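You operate a simulated robot arm through the tools that you are given. There is no shell and no other tool.

The job below is to be done with a simulated two-armed robot. You get a single attempt, and the scene is never put back.

Task
Tip the beads from the top two sieves into the jars with the same numbers.
Fine: stand the first empty sieve on the counter and nest the second on it; the stack order card lists the sizes from the top down.

The check looks at the end state, three seconds after you hand in, the way a careful person would. Anything else that was tipped, shoved, dropped, spilled or broken makes it a failure.

Robot
Two 6-joint arms with two-finger parallel grippers on one trunk that stands fixed in place. Base frame: the origin is at the foot of the trunk, x ahead of it, y to its left, z up. Lengths are in mm, angles in rad, forces in N, time in s.
The left shoulder is at [-77, 177, 832], the right one opposite. With the tool pointing down near the work surface each hand reaches from about 100 to 720 mm from the base axis, measured 20 degrees to its own side. Payload 1.57 kg a hand.
Tool frame (each hand has its own): the origin (TCP) lies between the finger pads and is the grasp point; the fingertips stand 30 mm ahead of it; z points along the fingers, y is the line along which they close. Largest opening 80 mm; finger width 17, thickness 12; the body of the gripper, 40 by 82 mm, starts 80 mm behind the TCP.
Orientation is told as [roll, pitch, yaw] about the base's x, y, z axes, in that order, counted from this pose: with the fingers straight down and closing along the base's y, the tool's x points along the base's -x, its y along +y and its z along -z.

Tools
- The arms move only by the tool servo_tool. It takes "left_steps", "right_steps" or both (then of equal length, played together; a hand with none holds still); each is a list of rows, each a list of 7 numbers: the turn, a rotation vector about the base's x, y, z in units of 8 degrees (1.0 is 8 degrees), then the shift along the base's x, y, z in units of 40 mm (1.0 is 40 mm), then the gripper command, from -1 (fully open) to 1 (shut), values between in proportion. In form: [[wx, wy, wz, tx, ty, tz, gripper], ...]. A call has 1 to 20 rows; each row shifts and turns the commanded pose from where the row before left it. A call with a number of a shift or a turn outside -1 to 1 is refused whole. Rows are played at 5 a second. More than 50 mm and 0.15 rad between two rows, or a gripper value outside its range, and nothing of the call is played. A pose out of reach is approached as far as the arm can. The call stops where the force on the tool passes 40 N (or 10 N more than at its start, if that is more) or the arm is blocked; 0.2 s more then pass. The fingers move at their own pace (about 72 mm/s each) and stop on an object; they squeeze with about 33 N. The grip force told is the motor's: it shows also when the fingers shut on nothing. Time passes only in rows, and 0.2 s behind the last, so rows that do not move let the fingers close. It gives the time, the measured TCP pose, the force on the tool (base axes), the opening and the grip force at its end, in the units of the frame above (readings bear some noise), with the torque about the TCP (base axes, N m) and any sound that the robot's microphone picked up.
- Cameras (640 x 400 px; columns grow to the right, rows downward): "scene" is now at [30.9, -48, 1569.4]; the picture's right is [-0.54, -0.84, 0.00], its down [-0.52, 0.33, -0.79] and it looks along [0.66, -0.42, -0.62] (base axes); focal length 347 px, centre (320, 200). "left" rides on the left gripper at [72, 7, -122] in its tool frame; the picture's right is [-0.09, 1.00, 0.00], its down [-0.84, -0.08, -0.54] and it looks along [-0.54, -0.05, 0.84] (tool axes); focal length 238 px, centre (320, 200). "right" rides on the right gripper at [72, -7, -122] in its tool frame; the picture's right is [0.09, 1.00, 0.00], its down [-0.84, 0.08, -0.54] and it looks along [-0.54, 0.05, 0.84] (tool axes); focal length 238 px, centre (320, 200). There is no depth. A picture from a camera that has moved, and an enlarged one, comes with that camera's place and axes in the base frame and with its lens.
- get_image(camera): a new picture of that camera. No time passes.
- slide_trunk(by): moves the trunk up (or, below 0, down) by that many mm; the arms and the scene camera ride with it, the base frame stays. It gives what a move gives, with no picture.
- aim_head(pan, tilt): turns the head with the scene camera to pan (to the left, within 2.496 rad either way) and tilt (down, from -0.506 to 1.204), counted from straight ahead of the robot (the tilt from the chest, where the trunk bows). It gives what a move gives.
- zoom(camera, box): a new picture of the part [left, top, right, bottom] of that camera's present view, enlarged. No time passes.
- close_job(): hands the job in; it is judged then, once.

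Places have to be worked out from the pictures, the camera data and where the tool is seen. Open the grippers and draw the arms clear of the work before you hand the job in, unless the task says otherwise.

The tools are called after "Call:" as name(argument=value, ...) on one line, values as JSON. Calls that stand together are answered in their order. servo_tool: Moves the arms, as the interface text tells. Its arguments: {"type":"object","properties":{"left_steps":{"type":"array","items":{"type":"array","items":{"type":"number"}}},"right_steps":{"type":"array","items":{"type":"array","items":{"type":"number"}}}},"required":[]} The other tools are called the same way: slide_trunk (by) moves the trunk up or down; aim_head (pan, tilt) turns the head that bears the scene camera; get_image (camera) takes a picture; zoom (camera, box) takes an enlarged picture of a part of a camera's view; close_job () hands the job in.

At the start:

```text
t: 0.0
left_tool_pos: [413.0, 4.8, 1197.5]
left_tcp_rot: [0.0, -0.001, 0.001]
left_ft_force: [-1.1, 0.2, -0.1]
left_ft_torque: [-0.01, 0.03, -0.01]
left_opening: 80.0
left_finger_force: 0.0
right_tool_pos: [305.9, -366.9, 1237.2]
right_tcp_rot: [-0.001, 0.0, 0.0]
right_ft_force: [0.4, -0.8, 0.4]
right_ft_torque: [-0.06, 0.0, 0.01]
right_opening: 80.2
right_finger_force: 0.1
trunk travel left (down, up): [-275.0, 53.0]
head pan, tilt (commanded): [-0.567, 0.665]
```

scene: 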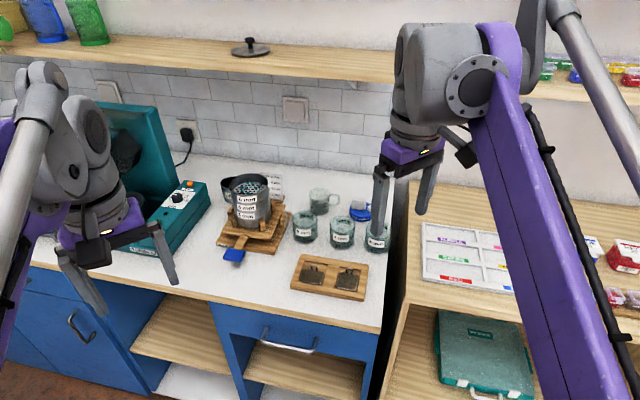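
right: 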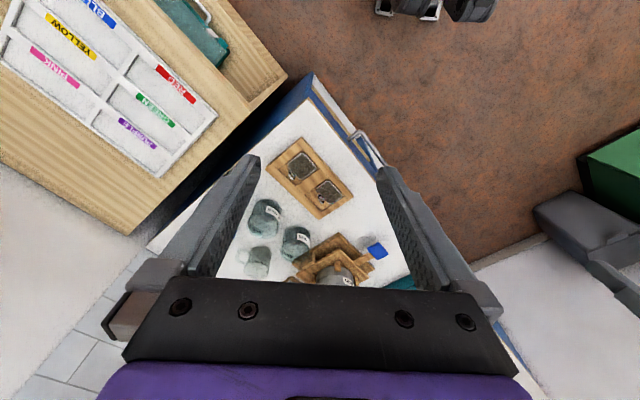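
left: 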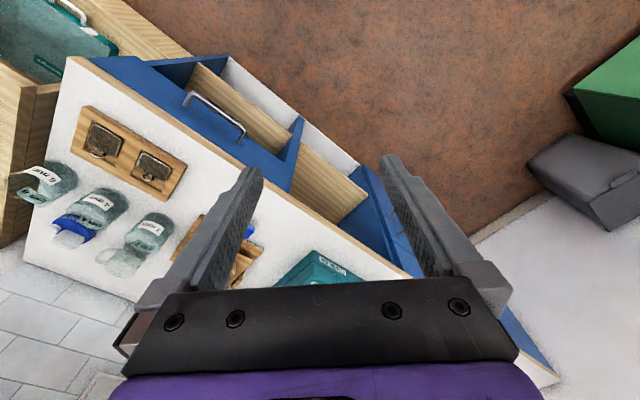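

I start by looking closely at the sieve stack, the jars and the card from the scene camera.

Call:
zoom(camera="scene", box=[200, 150, 320, 270])

Call:
zoom(camera="scene", box=[280, 170, 400, 310])

Call:
zoom(camera="scene", box=[220, 160, 300, 230])

Call:
zoom(camera="left", box=[0, 80, 260, 290])

```text
3.33 times, centred on (260, 210) of scene
camera zoom: at [30.9, -48.0, 1569.4], right [-0.54, -0.84, 0.0], down [-0.52, 0.33, -0.79], along [0.66, -0.42, -0.62], focal length 1156 px, centre (520, 167)
```

zoom: 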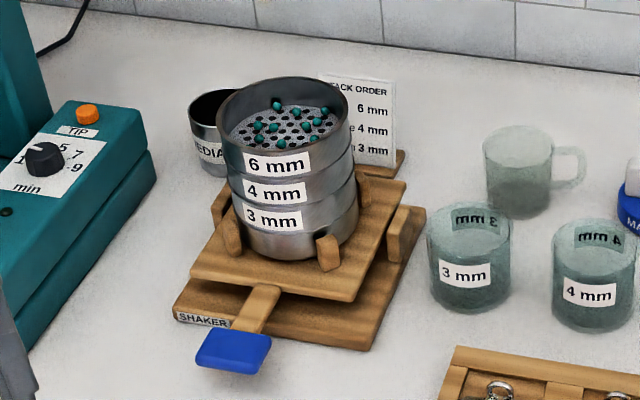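

```text
2.86 times, centred on (340, 240) of scene
camera zoom: at [30.9, -48.0, 1569.4], right [-0.54, -0.84, 0.0], down [-0.52, 0.33, -0.79], along [0.66, -0.42, -0.62], focal length 991 px, centre (263, 86)
```

zoom: 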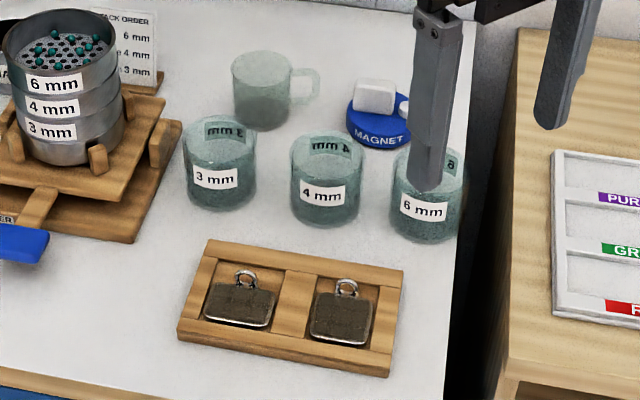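

```text
5.71 times, centred on (260, 195) of scene
camera zoom: at [30.9, -48.0, 1569.4], right [-0.54, -0.84, 0.0], down [-0.52, 0.33, -0.79], along [0.66, -0.42, -0.62], focal length 1982 px, centre (663, 229)
```

zoom: 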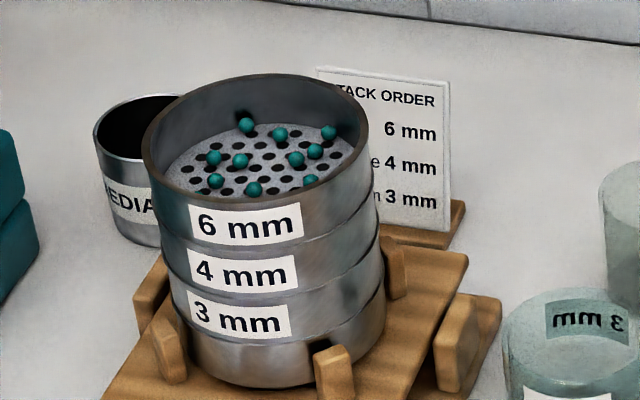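

```text
1.90 times, centred on (130, 185) of left
camera zoom: at [341.3, 9.7, 1319.9], right [0.09, 1.0, 0.0], down [0.84, -0.08, 0.54], along [0.54, -0.05, -0.84], focal length 454 px, centre (682, 229)
```

zoom: 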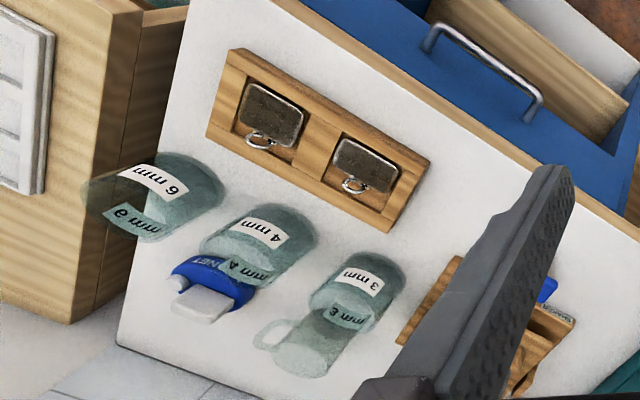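

The stack is 6 over 4 over 3 over a pan, on the shaker at about (745, -282). The jars run right at about (634,-395), (560,-450) and (486,-505). I raise the trunk for reach and move the left arm out of the way, because only the right arm can reach this.

Call:
slide_trunk(by=53)

Call:
servo_tool(left_steps=[[0, 0, 0, -0.5, 1, 0, -1], [0, 0, 0, -0.5, 1, 0, -1], [0, 0, 0, -0.5, 1, 0, -1], [0, 0, 0, -0.5, 1, 0, -1], [0, 0, 0, -0.5, 1, 0, -1], [0, 0, 0, -0.5, 1, 0, -1], [0, 0, 0, -0.5, 1, 0, -1], [0, 0, 0, 0, 0, 0, -1]])

Call:
get_image(camera="scene")

```text
t: 0.9
left_tool_pos: [413.0, 3.9, 1249.3]
left_tcp_rot: [0.0, -0.002, -0.001]
left_ft_force: [0.4, -0.5, 0.6]
left_ft_torque: [-0.01, -0.02, 0.0]
left_opening: 80.0
left_finger_force: 0.2
right_tool_pos: [305.4, -366.9, 1289.8]
right_tcp_rot: [0.0, 0.0, 0.0]
right_ft_force: [0.1, 0.0, -0.1]
right_ft_torque: [0.01, -0.03, 0.01]
right_opening: 80.2
right_finger_force: 0.1
trunk travel left (down, up): [-328.0, 0.0]
head pan, tilt (commanded): [-0.567, 0.665]
```

```text
t: 2.7
left_tool_pos: [273.1, 283.4, 1250.9]
left_tcp_rot: [0.001, 0.0, 0.0]
left_ft_force: [0.4, -0.4, 0.2]
left_ft_torque: [0.02, -0.05, 0.02]
left_opening: 80.1
left_finger_force: 0.0
right_tool_pos: [305.9, -366.3, 1289.5]
right_tcp_rot: [0.0, 0.001, -0.001]
right_ft_force: [-0.4, -0.4, 0.8]
right_ft_torque: [0.0, 0.0, 0.01]
right_opening: 80.1
right_finger_force: 0.0
trunk travel left (down, up): [-328.0, 0.0]
head pan, tilt (commanded): [-0.567, 0.665]
```

```text
taken
camera scene: at [28.6, -48.2, 1624.6], right [-0.54, -0.84, 0.0], down [-0.52, 0.33, -0.79], along [0.66, -0.42, -0.62], focal length 347 px, centre (320, 200)
```

scene: 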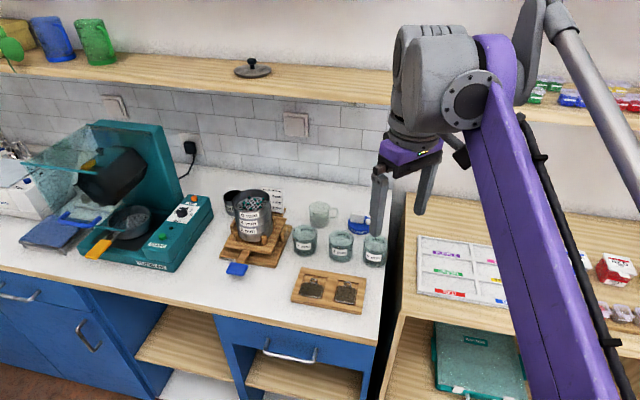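

The view is clear now. I move the right hand forward above and before the stack so that its wrist camera can look at the sieves.

Call:
servo_tool(right_steps=[[0, 0, 0, 0.9, 0.57, 0, -1], [0, 0, 0, 0.9, 0.57, 0, -1], [0, 0, 0, 0.9, 0.57, 0, -1], [0, 0, 0, 0.9, 0.57, 0, -1], [0, 0, 0, 0.9, 0.57, 0, -1], [0, 0, 0, 0.9, 0.57, 0, -1], [0, 0, 0, 0, 0, 0, -1]])

Call:
get_image(camera="right")

Call:
get_image(camera="scene")

```text
t: 4.3
left_tool_pos: [273.7, 282.7, 1251.5]
left_tcp_rot: [-0.001, -0.001, -0.001]
left_ft_force: [-0.6, 0.4, -0.6]
left_ft_torque: [0.0, -0.04, 0.01]
left_opening: 79.8
left_finger_force: 0.1
right_tool_pos: [519.9, -227.1, 1291.8]
right_tcp_rot: [0.001, 0.0, 0.0]
right_ft_force: [0.1, 0.9, 0.4]
right_ft_torque: [-0.04, -0.04, -0.01]
right_opening: 80.0
right_finger_force: 0.1
trunk travel left (down, up): [-328.0, 0.0]
head pan, tilt (commanded): [-0.567, 0.665]
```

```text
taken
camera right: at [447.6, -235.9, 1414.2], right [-0.09, 1.0, 0.0], down [0.84, 0.08, 0.54], along [0.54, 0.05, -0.84], focal length 238 px, centre (320, 200)
```

right: 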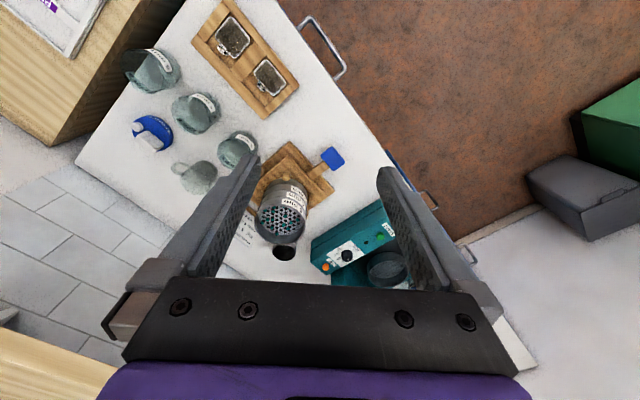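

```text
taken
camera scene: at [27.1, -48.4, 1624.6], right [-0.54, -0.84, 0.0], down [-0.52, 0.33, -0.79], along [0.66, -0.42, -0.62], focal length 347 px, centre (320, 200)
```

scene: 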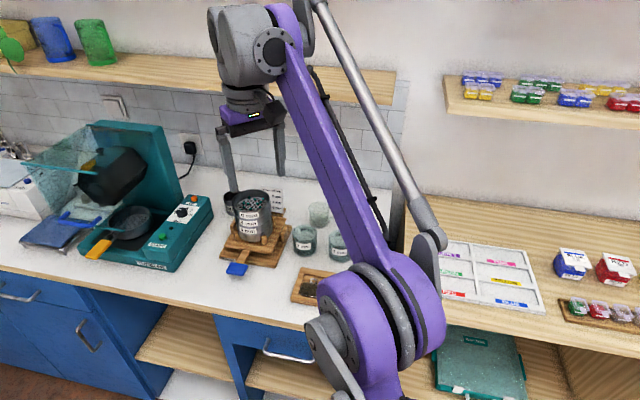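

The wrist camera sees the whole layout. I enlarge the stack and the jars to measure them.

Call:
zoom(camera="right", box=[230, 130, 360, 270])

Call:
zoom(camera="right", box=[100, 20, 300, 200])

Call:
zoom(camera="scene", box=[215, 175, 305, 275])

```text
2.86 times, centred on (295, 200) of right
camera zoom: at [447.6, -235.9, 1414.2], right [-0.09, 1.0, 0.0], down [0.84, 0.08, 0.54], along [0.54, 0.05, -0.84], focal length 681 px, centre (391, 200)
```

zoom: 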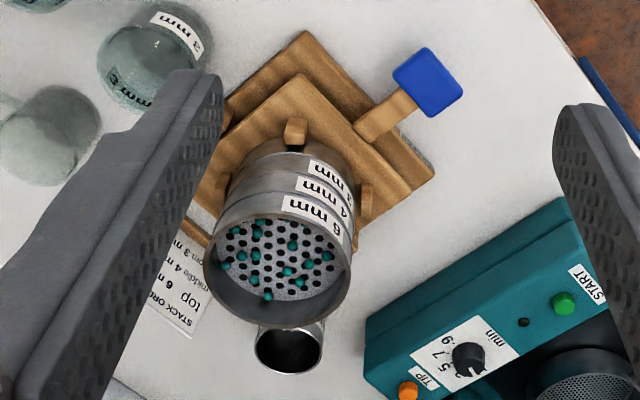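

```text
2.22 times, centred on (200, 110) of right
camera zoom: at [447.6, -235.9, 1414.2], right [-0.09, 1.0, 0.0], down [0.84, 0.08, 0.54], along [0.54, 0.05, -0.84], focal length 530 px, centre (587, 400)
```

zoom: 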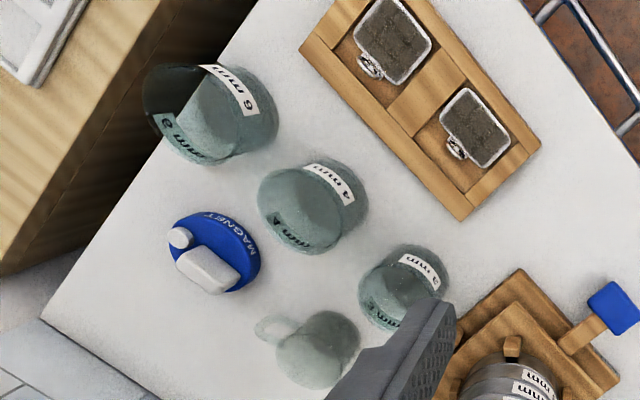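

```text
4.00 times, centred on (260, 225) of scene
camera zoom: at [27.1, -48.4, 1624.6], right [-0.54, -0.84, 0.0], down [-0.52, 0.33, -0.79], along [0.66, -0.42, -0.62], focal length 1388 px, centre (560, 100)
```

zoom: 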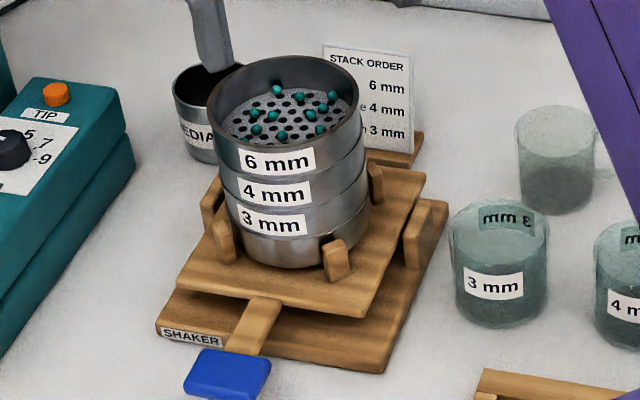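

From two views, the top rim's centre comes out at about (723, -283, 1066) with an outer diameter of about 97 mm, so I have to pinch the wall. I tilt the fingers about 32° forward for reach and go above the right (-y) wall of the top sieve, with the gripper half open.

Call:
servo_tool(right_steps=[[0, -1, 0, 0.846, -0.433, -0.467, 0], [0, -1, 0, 0.846, -0.433, -0.467, 0], [0, -1, 0, 0.846, -0.433, -0.467, 0], [0, -1, 0, 0.846, -0.433, -0.467, 0], [0, 0, 0, 0.846, -0.433, -0.467, 0], [0, 0, 0, 0.846, -0.433, -0.467, 0], [0, 0, 0, 0, 0, 0, 0]])

Call:
get_image(camera="right")

Call:
get_image(camera="scene")

```text
t: 5.9
left_tool_pos: [271.7, 283.3, 1250.9]
left_tcp_rot: [-0.001, 0.0, 0.0]
left_ft_force: [0.0, -0.4, -0.4]
left_ft_torque: [-0.02, -0.02, 0.02]
left_opening: 80.1
left_finger_force: 0.0
right_tool_pos: [724.4, -331.5, 1176.6]
right_tcp_rot: [0.002, -0.56, 0.001]
right_ft_force: [0.1, 0.0, 0.7]
right_ft_torque: [-0.06, 0.02, -0.02]
right_opening: 39.9
right_finger_force: 0.1
trunk travel left (down, up): [-328.0, 0.0]
head pan, tilt (commanded): [-0.567, 0.665]
```

```text
taken
camera right: at [598.9, -339.5, 1241.8], right [-0.08, 1.0, -0.05], down [0.42, 0.08, 0.9], along [0.9, 0.05, -0.43], focal length 238 px, centre (320, 200)
```

right: 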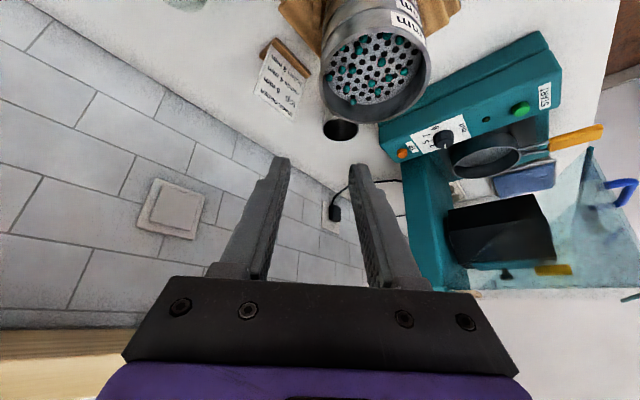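

```text
taken
camera scene: at [27.2, -47.2, 1624.6], right [-0.54, -0.84, 0.0], down [-0.52, 0.33, -0.79], along [0.66, -0.42, -0.62], focal length 347 px, centre (320, 200)
```

scene: 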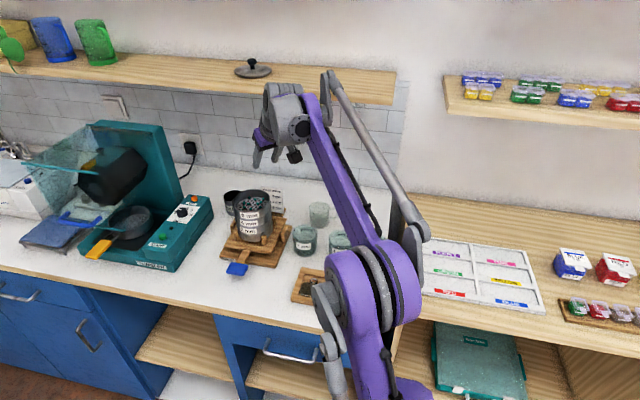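

The hand reached (724, -331, 1177) without trouble. I zoom the wrist view on the top sieve to refine where the rim is and look at the mesh depth and the beads.

Call:
zoom(camera="right", box=[300, 0, 460, 140])

Call:
zoom(camera="scene", box=[210, 170, 300, 260])

```text
2.86 times, centred on (380, 70) of right
camera zoom: at [598.9, -339.5, 1241.8], right [-0.08, 1.0, -0.05], down [0.42, 0.08, 0.9], along [0.9, 0.05, -0.43], focal length 681 px, centre (149, 571)
```

zoom: 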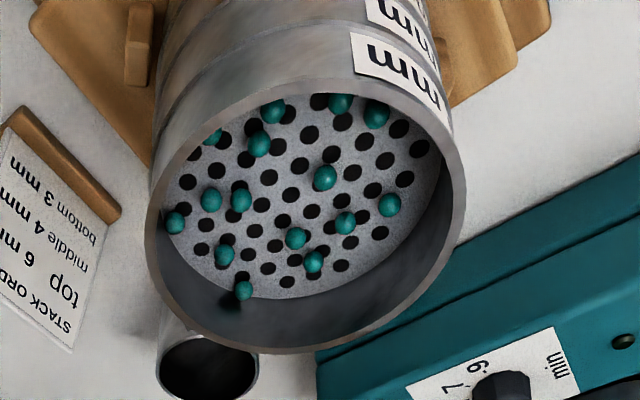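

```text
4.44 times, centred on (255, 215) of scene
camera zoom: at [27.2, -47.2, 1624.6], right [-0.54, -0.84, 0.0], down [-0.52, 0.33, -0.79], along [0.66, -0.42, -0.62], focal length 1542 px, centre (609, 133)
```

zoom: 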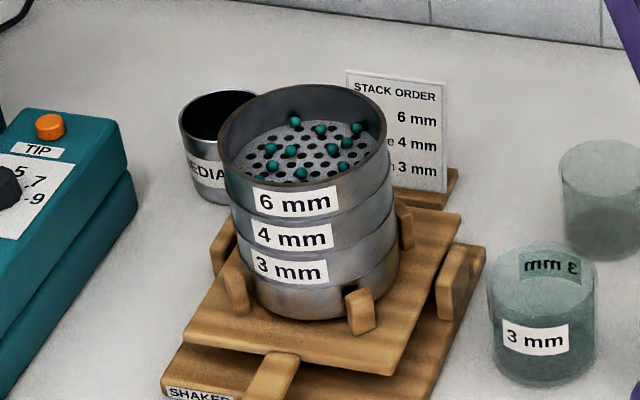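

I zoom further in on the rim edges in the wrist view, so that I can fit the rim circle better.

Call:
zoom(camera="right", box=[310, 0, 450, 70])

Call:
zoom(camera="right", box=[310, 60, 450, 130])

Call:
zoom(camera="scene", box=[225, 180, 285, 220])

```text
4.57 times, centred on (380, 35) of right
camera zoom: at [598.9, -339.5, 1241.8], right [-0.08, 1.0, -0.05], down [0.42, 0.08, 0.9], along [0.9, 0.05, -0.43], focal length 1090 px, centre (46, 954)
```

zoom: 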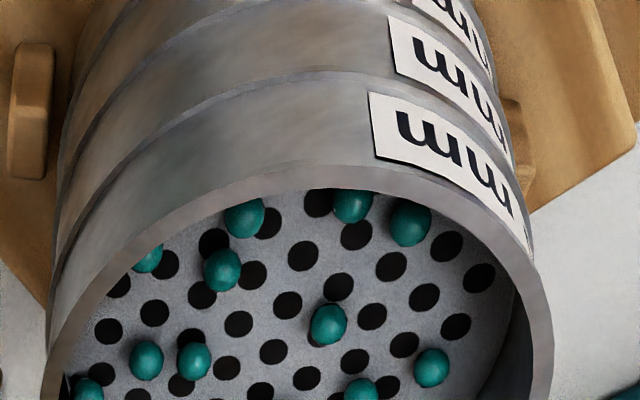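

```text
4.57 times, centred on (380, 95) of right
camera zoom: at [598.9, -339.5, 1241.8], right [-0.08, 1.0, -0.05], down [0.42, 0.08, 0.9], along [0.9, 0.05, -0.43], focal length 1090 px, centre (46, 680)
```

zoom: 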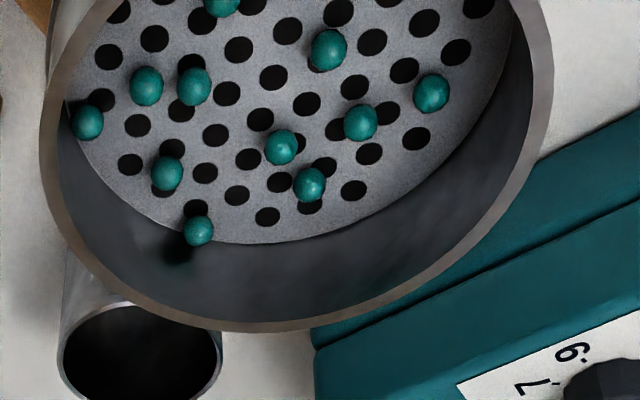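

```text
10.00 times, centred on (255, 200) of scene
camera zoom: at [27.2, -47.2, 1624.6], right [-0.54, -0.84, 0.0], down [-0.52, 0.33, -0.79], along [0.66, -0.42, -0.62], focal length 3469 px, centre (970, 200)
```

zoom: 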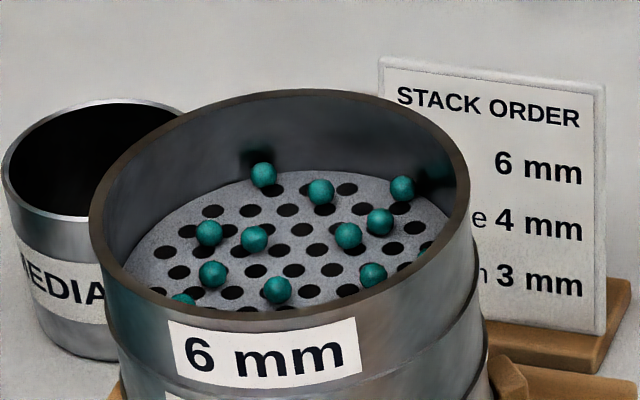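

The fit over both views gives a rim centre of about (754, -287, 1041), an outer radius of about 51 and a mesh about 27 mm deep. I hover above the right wall at (754, -338, 1110) and check reach and alignment.

Call:
servo_tool(right_steps=[[0, 0, 0, 0.37, -0.08, -0.83, 0], [0, 0, 0, 0.37, -0.08, -0.83, 0], [0, 0, 0, 0, 0, 0, 0]])

Call:
get_image(camera="right")

Call:
zoom(camera="scene", box=[205, 140, 325, 240])

```text
t: 6.7
left_tool_pos: [273.2, 281.6, 1250.7]
left_tcp_rot: [0.0, -0.002, -0.003]
left_ft_force: [-0.2, -0.6, 0.1]
left_ft_torque: [0.02, -0.01, -0.02]
left_opening: 79.9
left_finger_force: 0.0
right_tool_pos: [753.2, -338.1, 1110.0]
right_tcp_rot: [-0.001, -0.558, 0.001]
right_ft_force: [-0.2, -0.3, -0.3]
right_ft_torque: [0.0, 0.0, -0.02]
right_opening: 40.0
right_finger_force: 0.1
trunk travel left (down, up): [-328.0, 0.0]
head pan, tilt (commanded): [-0.567, 0.665]
```

```text
taken
camera right: at [627.9, -345.6, 1175.7], right [-0.08, 1.0, -0.05], down [0.42, 0.08, 0.9], along [0.9, 0.05, -0.43], focal length 238 px, centre (320, 200)
```

right: 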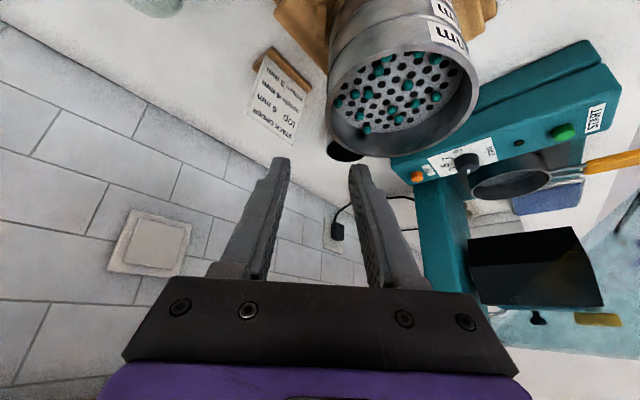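

```text
4.00 times, centred on (265, 190) of scene
camera zoom: at [28.0, -47.9, 1624.6], right [-0.54, -0.84, 0.0], down [-0.52, 0.33, -0.79], along [0.66, -0.42, -0.62], focal length 1388 px, centre (540, 240)
```

zoom: 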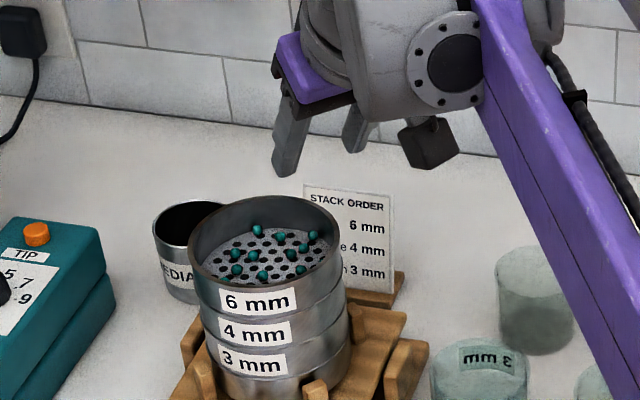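

The reach is fine and the projection agrees. I zoom once more from this nearer view to fix the rim's place and height before going down.

Call:
zoom(camera="right", box=[310, 30, 490, 170])

Call:
zoom(camera="right", box=[310, 0, 490, 100])

```text
2.86 times, centred on (400, 100) of right
camera zoom: at [627.9, -345.6, 1175.7], right [-0.08, 1.0, -0.05], down [0.42, 0.08, 0.9], along [0.9, 0.05, -0.43], focal length 681 px, centre (91, 486)
```

zoom: 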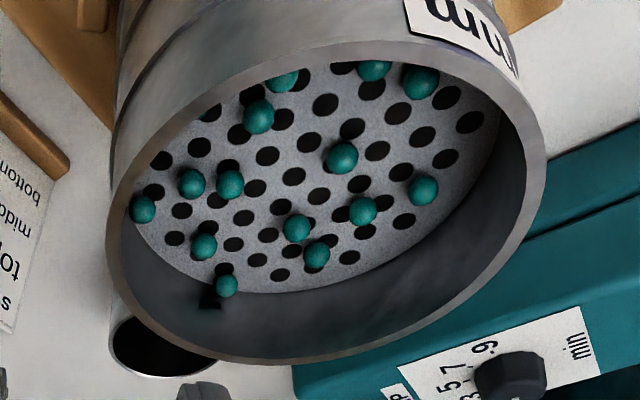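

```text
3.56 times, centred on (400, 50) of right
camera zoom: at [627.9, -345.6, 1175.7], right [-0.08, 1.0, -0.05], down [0.42, 0.08, 0.9], along [0.9, 0.05, -0.43], focal length 848 px, centre (36, 733)
```

zoom: 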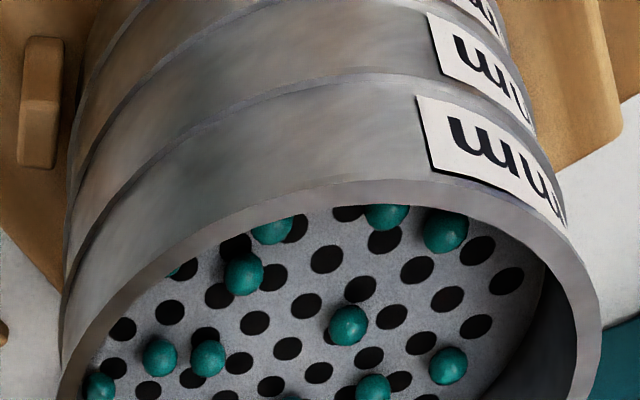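

Three views agree on a rim centre at (754.7, -287.2), rim height 1043.7 and radius 51.1. I go down to just above the rim, so that the wall at y≈-336.5 ends up centred between the fingers.

Call:
servo_tool(right_steps=[[0, 0, 0, -0.23, 0.04, -0.4, 0], [0, 0, 0, 0, 0, -0.4, 0], [0, 0, 0, 0, 0, 0, 0]])

Call:
get_image(camera="right")

Call:
zoom(camera="scene", box=[225, 150, 305, 220])

```text
t: 7.5
left_tool_pos: [273.4, 283.2, 1250.3]
left_tcp_rot: [-0.001, 0.0, -0.001]
left_ft_force: [-0.8, -0.7, -0.4]
left_ft_torque: [0.03, -0.03, 0.0]
left_opening: 80.0
left_finger_force: 0.0
right_tool_pos: [744.8, -337.1, 1079.9]
right_tcp_rot: [0.0, -0.557, 0.0]
right_ft_force: [0.2, 0.7, 0.0]
right_ft_torque: [-0.02, -0.02, -0.03]
right_opening: 40.1
right_finger_force: 0.0
trunk travel left (down, up): [-328.0, 0.0]
head pan, tilt (commanded): [-0.567, 0.665]
```

```text
taken
camera right: at [618.9, -345.2, 1145.2], right [-0.08, 1.0, -0.05], down [0.42, 0.08, 0.9], along [0.9, 0.05, -0.43], focal length 238 px, centre (320, 200)
```

right: 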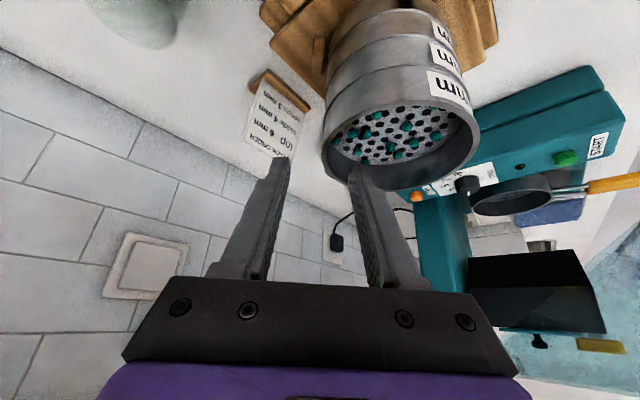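

```text
5.71 times, centred on (265, 185) of scene
camera zoom: at [28.2, -47.8, 1624.6], right [-0.54, -0.84, 0.0], down [-0.52, 0.33, -0.79], along [0.66, -0.42, -0.62], focal length 1982 px, centre (634, 286)
```

zoom: 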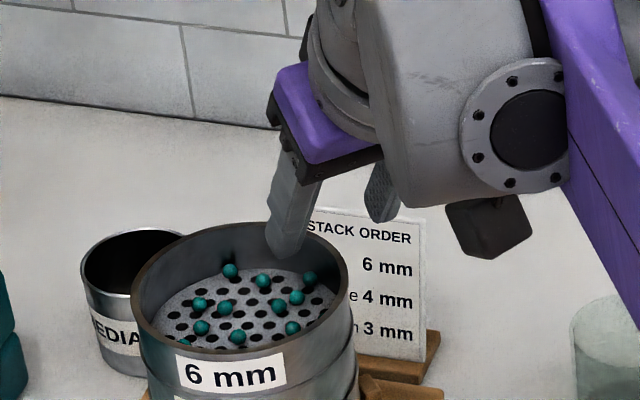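

The wall sits midway between the two fingertips. I go down 22 mm, so the inner tip stays clear of the beads and mesh.

Call:
servo_tool(right_steps=[[0, 0, 0, 0, 0.01, -0.28, 0], [0, 0, 0, 0, 0, -0.27, 0], [0, 0, 0, 0, 0, 0, 0]])

Call:
get_image(camera="right")

Call:
zoom(camera="scene", box=[235, 170, 295, 220])

```text
t: 8.3
left_tool_pos: [272.7, 283.5, 1250.4]
left_tcp_rot: [-0.001, 0.001, 0.0]
left_ft_force: [-0.5, -0.9, -0.5]
left_ft_torque: [0.05, 0.01, 0.01]
left_opening: 79.9
left_finger_force: 0.2
right_tool_pos: [744.7, -337.4, 1056.9]
right_tcp_rot: [0.0, -0.56, -0.001]
right_ft_force: [0.7, 0.1, 0.7]
right_ft_torque: [-0.02, 0.02, 0.03]
right_opening: 39.9
right_finger_force: 0.1
trunk travel left (down, up): [-328.0, 0.0]
head pan, tilt (commanded): [-0.567, 0.665]
```

```text
taken
camera right: at [619.6, -346.6, 1122.0], right [-0.08, 1.0, -0.05], down [0.42, 0.08, 0.9], along [0.9, 0.05, -0.43], focal length 238 px, centre (320, 200)
```

right: 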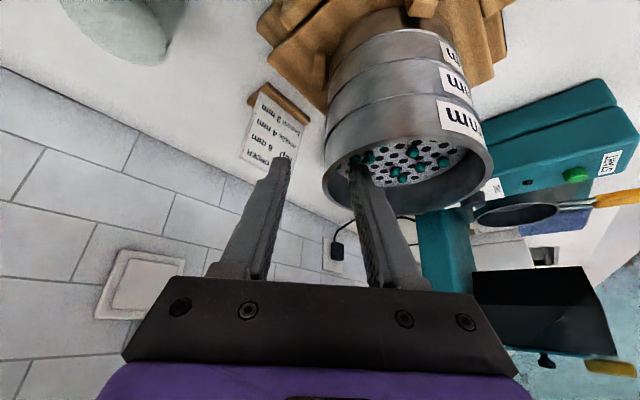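

```text
8.00 times, centred on (265, 195) of scene
camera zoom: at [28.3, -47.9, 1624.6], right [-0.54, -0.84, 0.0], down [-0.52, 0.33, -0.79], along [0.66, -0.42, -0.62], focal length 2775 px, centre (760, 240)
```

zoom: 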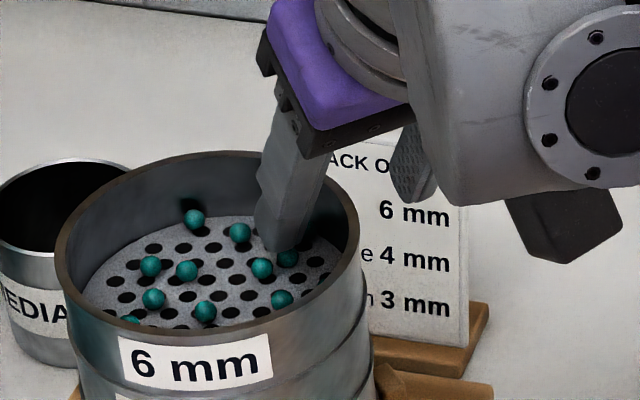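

The inner finger is inside the rim and clear of the mesh. I close in part, to 12 mm, nudging +1 mm in y, and check the forces before gripping.

Call:
servo_tool(right_steps=[[0, 0, 0, 0, 0.025, 0, 0.4], [0, 0, 0, 0, 0, 0, 0.7], [0, 0, 0, 0, 0, 0, 0.7]])

Call:
zoom(camera="right", box=[240, 120, 400, 240])

```text
t: 9.1
left_tool_pos: [273.4, 283.2, 1250.5]
left_tcp_rot: [-0.001, 0.0, -0.001]
left_ft_force: [-0.1, 0.4, 0.2]
left_ft_torque: [-0.02, 0.03, 0.02]
left_opening: 80.1
left_finger_force: 0.0
right_tool_pos: [744.8, -337.6, 1056.3]
right_tcp_rot: [0.001, -0.559, 0.002]
right_ft_force: [-0.1, -0.6, -0.1]
right_ft_torque: [0.01, 0.0, 0.02]
right_opening: 12.1
right_finger_force: 0.1
trunk travel left (down, up): [-328.0, 0.0]
head pan, tilt (commanded): [-0.567, 0.665]
```

```text
3.33 times, centred on (320, 180) of right
camera zoom: at [619.3, -345.2, 1121.7], right [-0.08, 1.0, -0.05], down [0.42, 0.08, 0.9], along [0.9, 0.05, -0.43], focal length 794 px, centre (320, 267)
```

zoom: 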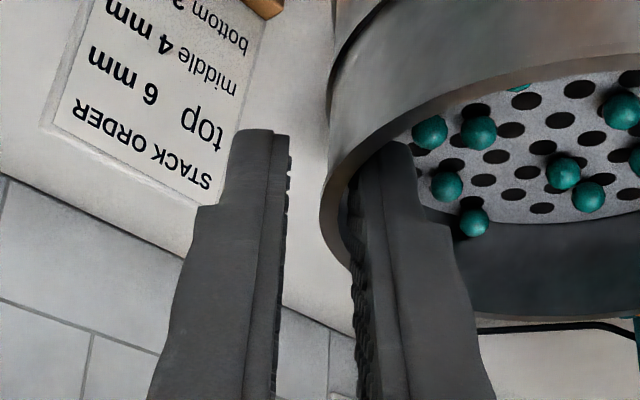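

The inner finger is nearer the wall than the outer one (gaps of about 1–2 mm and 6 mm). I shift another 2 mm toward +y and close to 8 mm.

Call:
servo_tool(right_steps=[[0, 0, 0, 0, 0.05, 0, 0.7], [0, 0, 0, 0, 0, 0, 0.8], [0, 0, 0, 0, 0, 0, 0.8]])

Call:
zoom(camera="right", box=[270, 130, 370, 210])

```text
t: 9.9
left_tool_pos: [272.7, 282.5, 1250.9]
left_tcp_rot: [0.0, -0.002, 0.001]
left_ft_force: [-0.3, -0.7, -0.4]
left_ft_torque: [-0.01, 0.02, 0.0]
left_opening: 79.9
left_finger_force: 0.0
right_tool_pos: [746.0, -335.3, 1056.8]
right_tcp_rot: [0.0, -0.557, 0.0]
right_ft_force: [0.0, 1.2, -0.4]
right_ft_torque: [0.01, -0.02, 0.0]
right_opening: 8.0
right_finger_force: 0.1
trunk travel left (down, up): [-328.0, 0.0]
head pan, tilt (commanded): [-0.567, 0.665]
```

```text
5.00 times, centred on (320, 170) of right
camera zoom: at [619.3, -343.0, 1121.8], right [-0.08, 1.0, -0.05], down [0.42, 0.08, 0.9], along [0.9, 0.05, -0.43], focal length 1192 px, centre (320, 350)
```

zoom: 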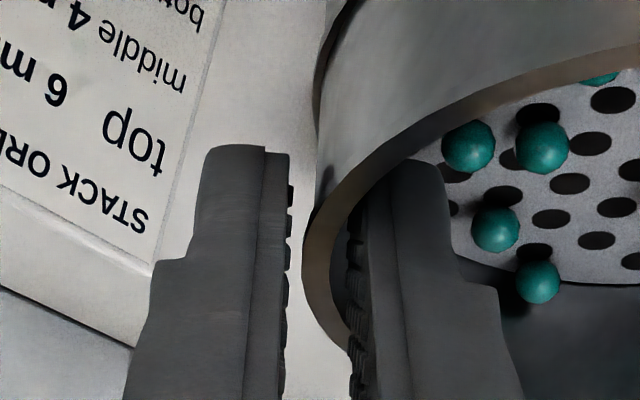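

The wall is now centred between the pads, and no force is felt. I close fully on it.

Call:
servo_tool(right_steps=[[0, 0, 0, 0, 0, 0, 0.9], [0, 0, 0, 0, 0, 0, 1], [0, 0, 0, 0, 0, 0, 1], [0, 0, 0, 0, 0, 0, 1]])

Call:
zoom(camera="scene", box=[225, 160, 305, 240])

```text
t: 10.9
left_tool_pos: [273.0, 282.9, 1250.5]
left_tcp_rot: [-0.001, -0.002, 0.0]
left_ft_force: [1.1, -0.7, 0.6]
left_ft_torque: [0.0, 0.02, -0.02]
left_opening: 80.4
left_finger_force: 0.0
right_tool_pos: [744.7, -336.2, 1056.5]
right_tcp_rot: [0.001, -0.559, 0.001]
right_ft_force: [0.9, -0.7, 0.3]
right_ft_torque: [-0.03, 0.02, 0.02]
right_opening: 5.9
right_finger_force: 25.8
trunk travel left (down, up): [-328.0, 0.0]
head pan, tilt (commanded): [-0.567, 0.665]
```

```text
5.00 times, centred on (265, 200) of scene
camera zoom: at [28.4, -48.0, 1624.6], right [-0.54, -0.84, 0.0], down [-0.52, 0.33, -0.79], along [0.66, -0.42, -0.62], focal length 1735 px, centre (595, 200)
```

zoom: 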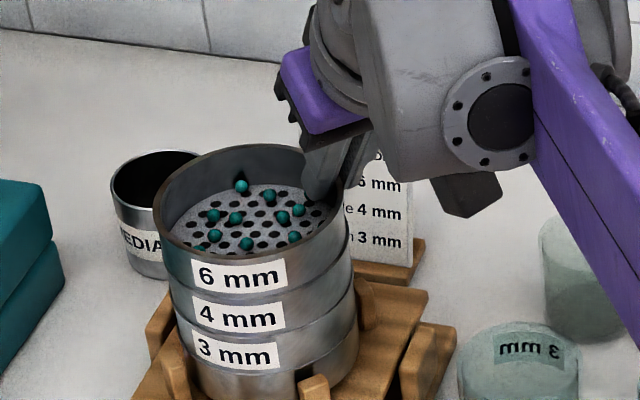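

The wall is gripped: opening 5.9 mm, grip 26 N and almost no side force. I lift slowly by 10 mm and check the forces and whether only the 6 mm sieve comes.

Call:
servo_tool(right_steps=[[0, 0, 0, 0, 0, 0.08, 1], [0, 0, 0, 0, 0, 0.08, 1], [0, 0, 0, 0, 0, 0.09, 1], [0, 0, 0, 0, 0, 0, 1]])

Call:
zoom(camera="scene", box=[225, 160, 305, 240])

Call:
zoom(camera="right", box=[250, 0, 510, 230])

```text
t: 11.9
left_tool_pos: [273.3, 282.5, 1250.3]
left_tcp_rot: [0.0, 0.002, 0.0]
left_ft_force: [0.5, -0.2, -0.1]
left_ft_torque: [0.0, 0.0, -0.01]
left_opening: 80.0
left_finger_force: 0.1
right_tool_pos: [744.2, -335.1, 1065.2]
right_tcp_rot: [0.0, -0.558, -0.002]
right_ft_force: [-0.2, -0.3, -1.6]
right_ft_torque: [0.0, 0.02, -0.03]
right_opening: 6.1
right_finger_force: 25.9
trunk travel left (down, up): [-328.0, 0.0]
head pan, tilt (commanded): [-0.567, 0.665]
```

```text
5.00 times, centred on (265, 200) of scene
camera zoom: at [28.5, -48.0, 1624.6], right [-0.54, -0.84, 0.0], down [-0.52, 0.33, -0.79], along [0.66, -0.42, -0.62], focal length 1735 px, centre (595, 200)
```

zoom: 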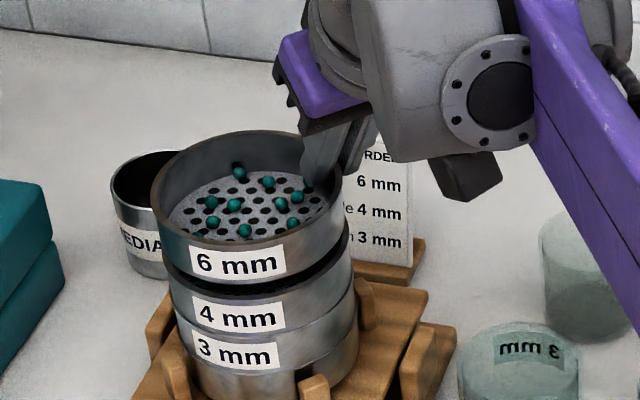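

```text
1.74 times, centred on (380, 115) of right
camera zoom: at [618.9, -343.2, 1131.4], right [-0.08, 1.0, -0.05], down [0.42, 0.08, 0.9], along [0.9, 0.05, -0.43], focal length 414 px, centre (216, 348)
```

zoom: 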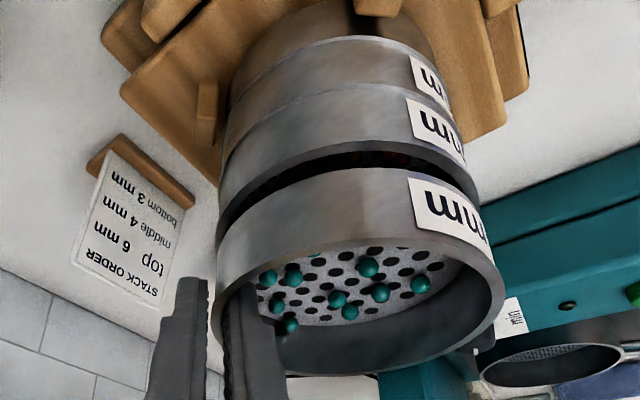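

Only the 6 mm sieve came up, level and weighing about 1.5 N. I lift it 80 mm more, gently.

Call:
servo_tool(right_steps=[[0, 0, 0, 0, 0, 0.2, 1], [0, 0, 0, 0, 0, 0.4, 1], [0, 0, 0, 0, 0, 0.5, 1], [0, 0, 0, 0, 0, 0.5, 1], [0, 0, 0, 0, 0, 0.4, 1], [0, 0, 0, 0, 0, 0, 1]])

Call:
get_image(camera="scene")

Call:
get_image(camera="right")

Call:
zoom(camera="scene", box=[215, 140, 315, 260])

```text
t: 13.3
left_tool_pos: [274.4, 283.3, 1250.2]
left_tcp_rot: [0.002, -0.001, 0.0]
left_ft_force: [-0.1, 0.0, -1.1]
left_ft_torque: [0.0, 0.01, -0.03]
left_opening: 80.1
left_finger_force: 0.0
right_tool_pos: [746.5, -335.6, 1146.1]
right_tcp_rot: [0.0, -0.557, 0.0]
right_ft_force: [-0.1, -0.2, -0.9]
right_ft_torque: [-0.06, 0.02, -0.01]
right_opening: 6.1
right_finger_force: 25.4
trunk travel left (down, up): [-328.0, 0.0]
head pan, tilt (commanded): [-0.567, 0.665]
```

```text
taken
camera scene: at [28.5, -48.1, 1624.6], right [-0.54, -0.84, 0.0], down [-0.52, 0.33, -0.79], along [0.66, -0.42, -0.62], focal length 347 px, centre (320, 200)
```

scene: 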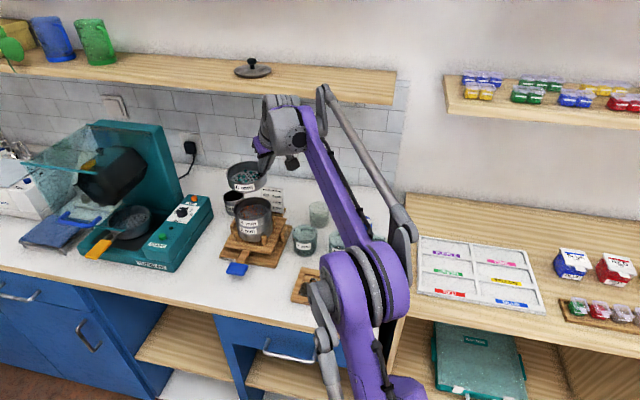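

```text
taken
camera right: at [620.0, -343.7, 1211.4], right [-0.08, 1.0, -0.05], down [0.42, 0.08, 0.9], along [0.9, 0.05, -0.43], focal length 238 px, centre (320, 200)
```

right: 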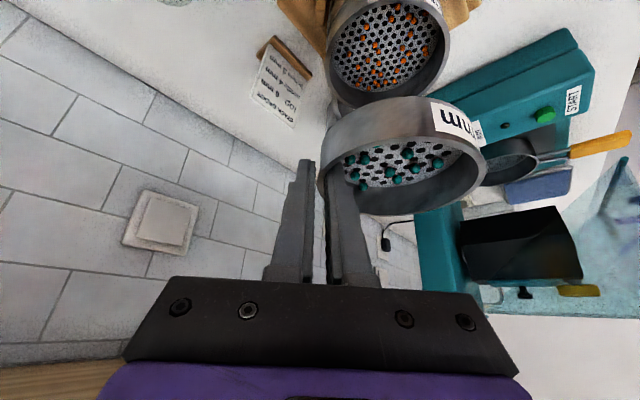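

```text
3.33 times, centred on (265, 200) of scene
camera zoom: at [28.5, -48.1, 1624.6], right [-0.54, -0.84, 0.0], down [-0.52, 0.33, -0.79], along [0.66, -0.42, -0.62], focal length 1156 px, centre (503, 200)
```

zoom: 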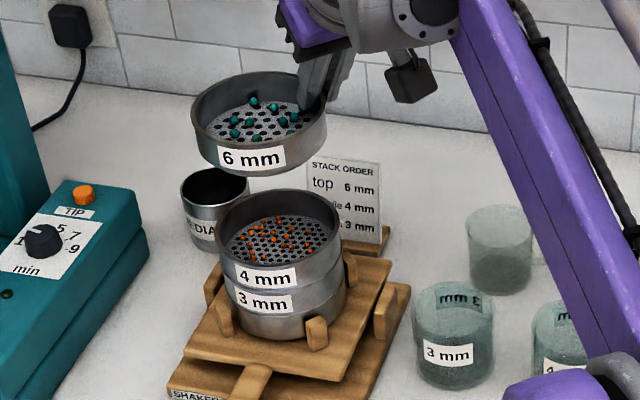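

The 6 mm sieve is clear and level, and orange beads show in the 4 mm sieve below. I carry the sieve level, back toward the jars and clear of everything, so that I can see the jars and measure them.

Call:
servo_tool(right_steps=[[0, 0, 0, -0.3, -0.1, 0, 1], [0, 0, 0, -0.5, -0.2, 0, 1], [0, 0, 0, -0.65, -0.25, 0, 1], [0, 0, 0, -0.65, -0.25, 0, 1], [0, 0, 0, -0.65, -0.25, 0, 1], [0, 0, 0, -0.65, -0.25, 0, 1], [0, 0, 0, -0.65, -0.25, 0, 1], [0, 0, 0, -0.65, -0.25, 0, 1], [0, 0, 0, -0.65, -0.25, 0, 1], [0, 0, 0, -0.65, -0.25, 0, 1], [0, 0, 0, -0.5, -0.2, 0, 1], [0, 0, 0, -0.3, -0.1, 0, 1], [0, 0, 0, 0, 0, 0, 1]])

Call:
get_image(camera="scene")

Call:
get_image(camera="right")

```text
t: 16.1
left_tool_pos: [274.1, 282.1, 1250.2]
left_tcp_rot: [0.001, 0.0, 0.0]
left_ft_force: [0.3, -0.6, 0.4]
left_ft_torque: [-0.02, -0.02, 0.0]
left_opening: 80.0
left_finger_force: 0.0
right_tool_pos: [472.7, -440.3, 1147.0]
right_tcp_rot: [0.0, -0.559, 0.0]
right_ft_force: [0.7, 0.6, -0.1]
right_ft_torque: [-0.06, 0.01, -0.02]
right_opening: 6.0
right_finger_force: 25.6
trunk travel left (down, up): [-328.0, 0.0]
head pan, tilt (commanded): [-0.567, 0.665]
```

```text
taken
camera scene: at [28.6, -48.0, 1624.6], right [-0.54, -0.84, 0.0], down [-0.52, 0.33, -0.79], along [0.66, -0.42, -0.62], focal length 347 px, centre (320, 200)
```

scene: 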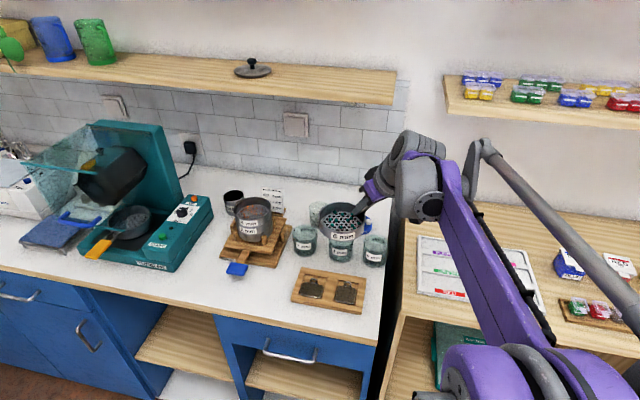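

```text
taken
camera right: at [347.3, -448.3, 1212.5], right [-0.08, 1.0, -0.05], down [0.42, 0.08, 0.9], along [0.9, 0.05, -0.43], focal length 238 px, centre (320, 200)
```

right: 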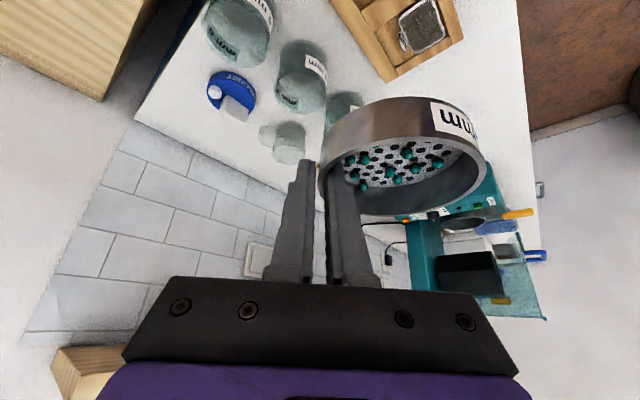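

The beads stayed in place and all three jars are visible in both views. I zoom on the jars to measure their positions and heights.

Call:
zoom(camera="scene", box=[285, 190, 405, 280])

Call:
zoom(camera="right", box=[190, 0, 340, 120])

Call:
zoom(camera="scene", box=[355, 220, 405, 280])

```text
4.44 times, centred on (345, 235) of scene
camera zoom: at [28.6, -48.0, 1624.6], right [-0.54, -0.84, 0.0], down [-0.52, 0.33, -0.79], along [0.66, -0.42, -0.62], focal length 1542 px, centre (209, 44)
```

zoom: 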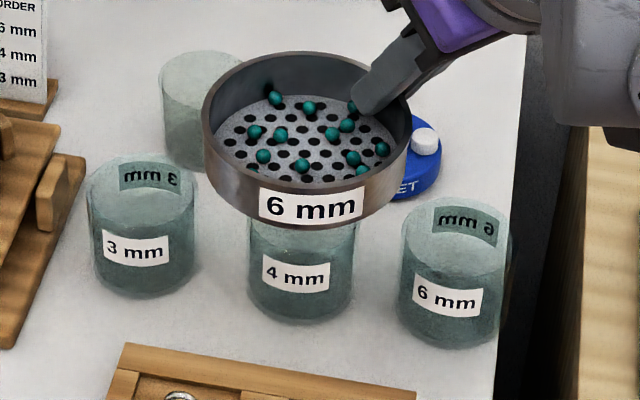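

```text
3.33 times, centred on (265, 60) of right
camera zoom: at [347.3, -448.3, 1212.5], right [-0.08, 1.0, -0.05], down [0.42, 0.08, 0.9], along [0.9, 0.05, -0.43], focal length 794 px, centre (503, 667)
```

zoom: 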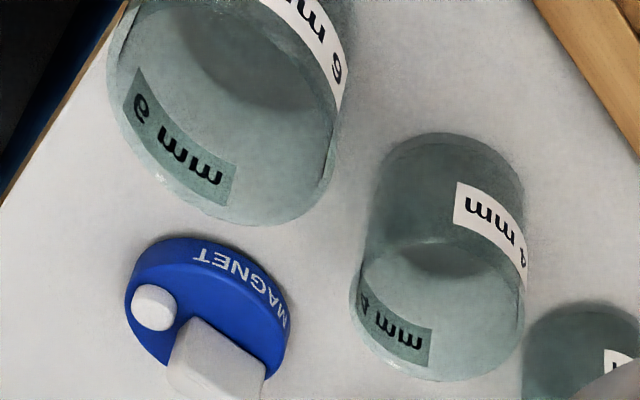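

```text
6.67 times, centred on (380, 250) of scene
camera zoom: at [28.6, -48.0, 1624.6], right [-0.54, -0.84, 0.0], down [-0.52, 0.33, -0.79], along [0.66, -0.42, -0.62], focal length 2313 px, centre (-80, -133)
```

zoom: 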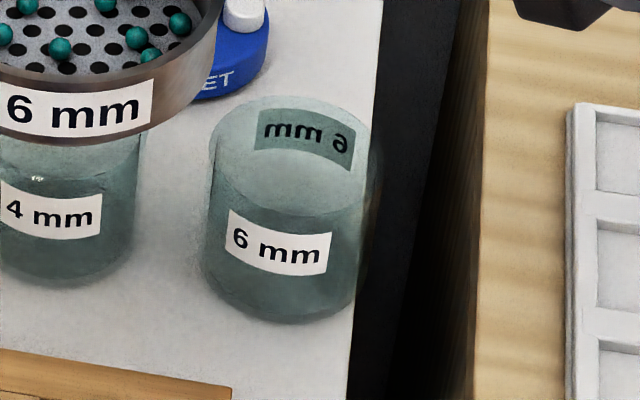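

The jar rims need a sharper reading, so I enlarge jar 4 and jar 6 more in both views.

Call:
zoom(camera="right", box=[260, 30, 340, 120])

Call:
zoom(camera="right", box=[190, 0, 290, 70])

Call:
zoom(camera="scene", box=[358, 228, 398, 272])

Call:
zoom(camera="scene", box=[286, 215, 336, 265])

```text
4.44 times, centred on (300, 75) of right
camera zoom: at [347.3, -448.3, 1212.5], right [-0.08, 1.0, -0.05], down [0.42, 0.08, 0.9], along [0.9, 0.05, -0.43], focal length 1059 px, centre (409, 756)
```

zoom: 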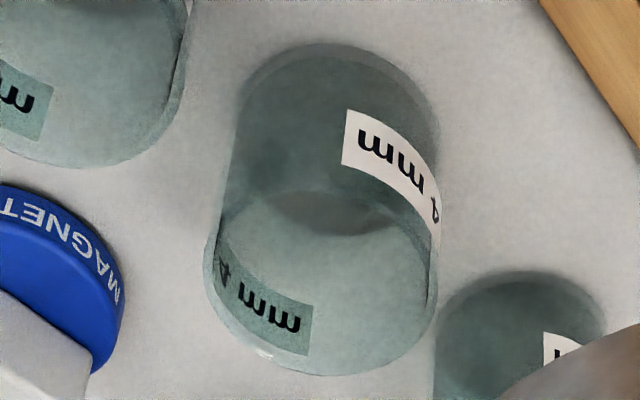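

```text
5.71 times, centred on (240, 35) of right
camera zoom: at [347.3, -448.3, 1212.5], right [-0.08, 1.0, -0.05], down [0.42, 0.08, 0.9], along [0.9, 0.05, -0.43], focal length 1362 px, centre (777, 1143)
```

zoom: 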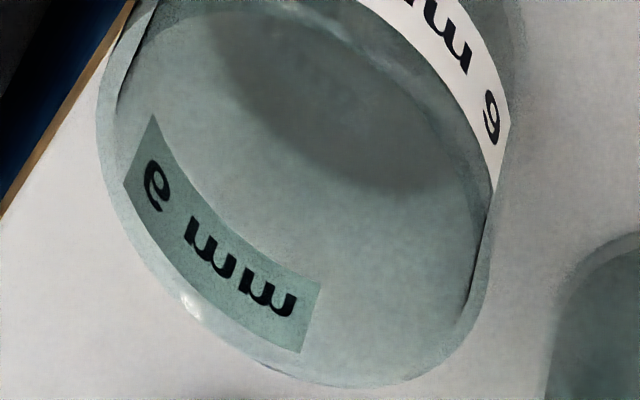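

```text
9.09 times, centred on (378, 250) of scene
camera zoom: at [28.6, -48.0, 1624.6], right [-0.54, -0.84, 0.0], down [-0.52, 0.33, -0.79], along [0.66, -0.42, -0.62], focal length 3154 px, centre (-207, -254)
```

zoom: 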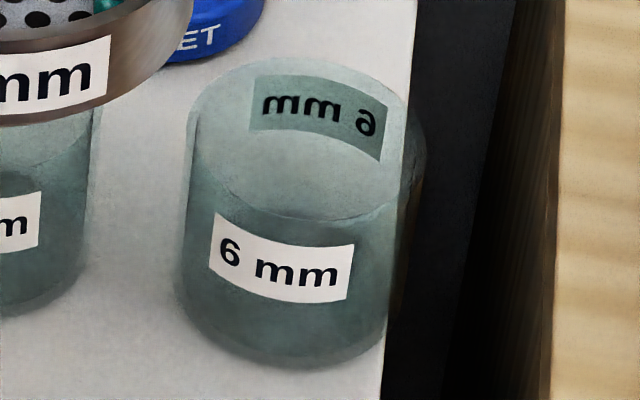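

```text
8.00 times, centred on (311, 240) of scene
camera zoom: at [28.6, -48.0, 1624.6], right [-0.54, -0.84, 0.0], down [-0.52, 0.33, -0.79], along [0.66, -0.42, -0.62], focal length 2775 px, centre (392, -120)
```

zoom: 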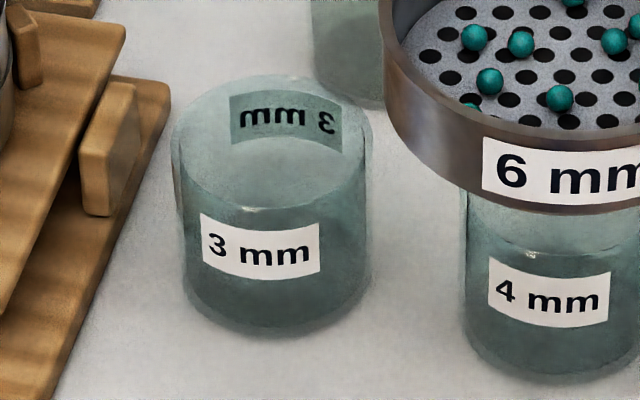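

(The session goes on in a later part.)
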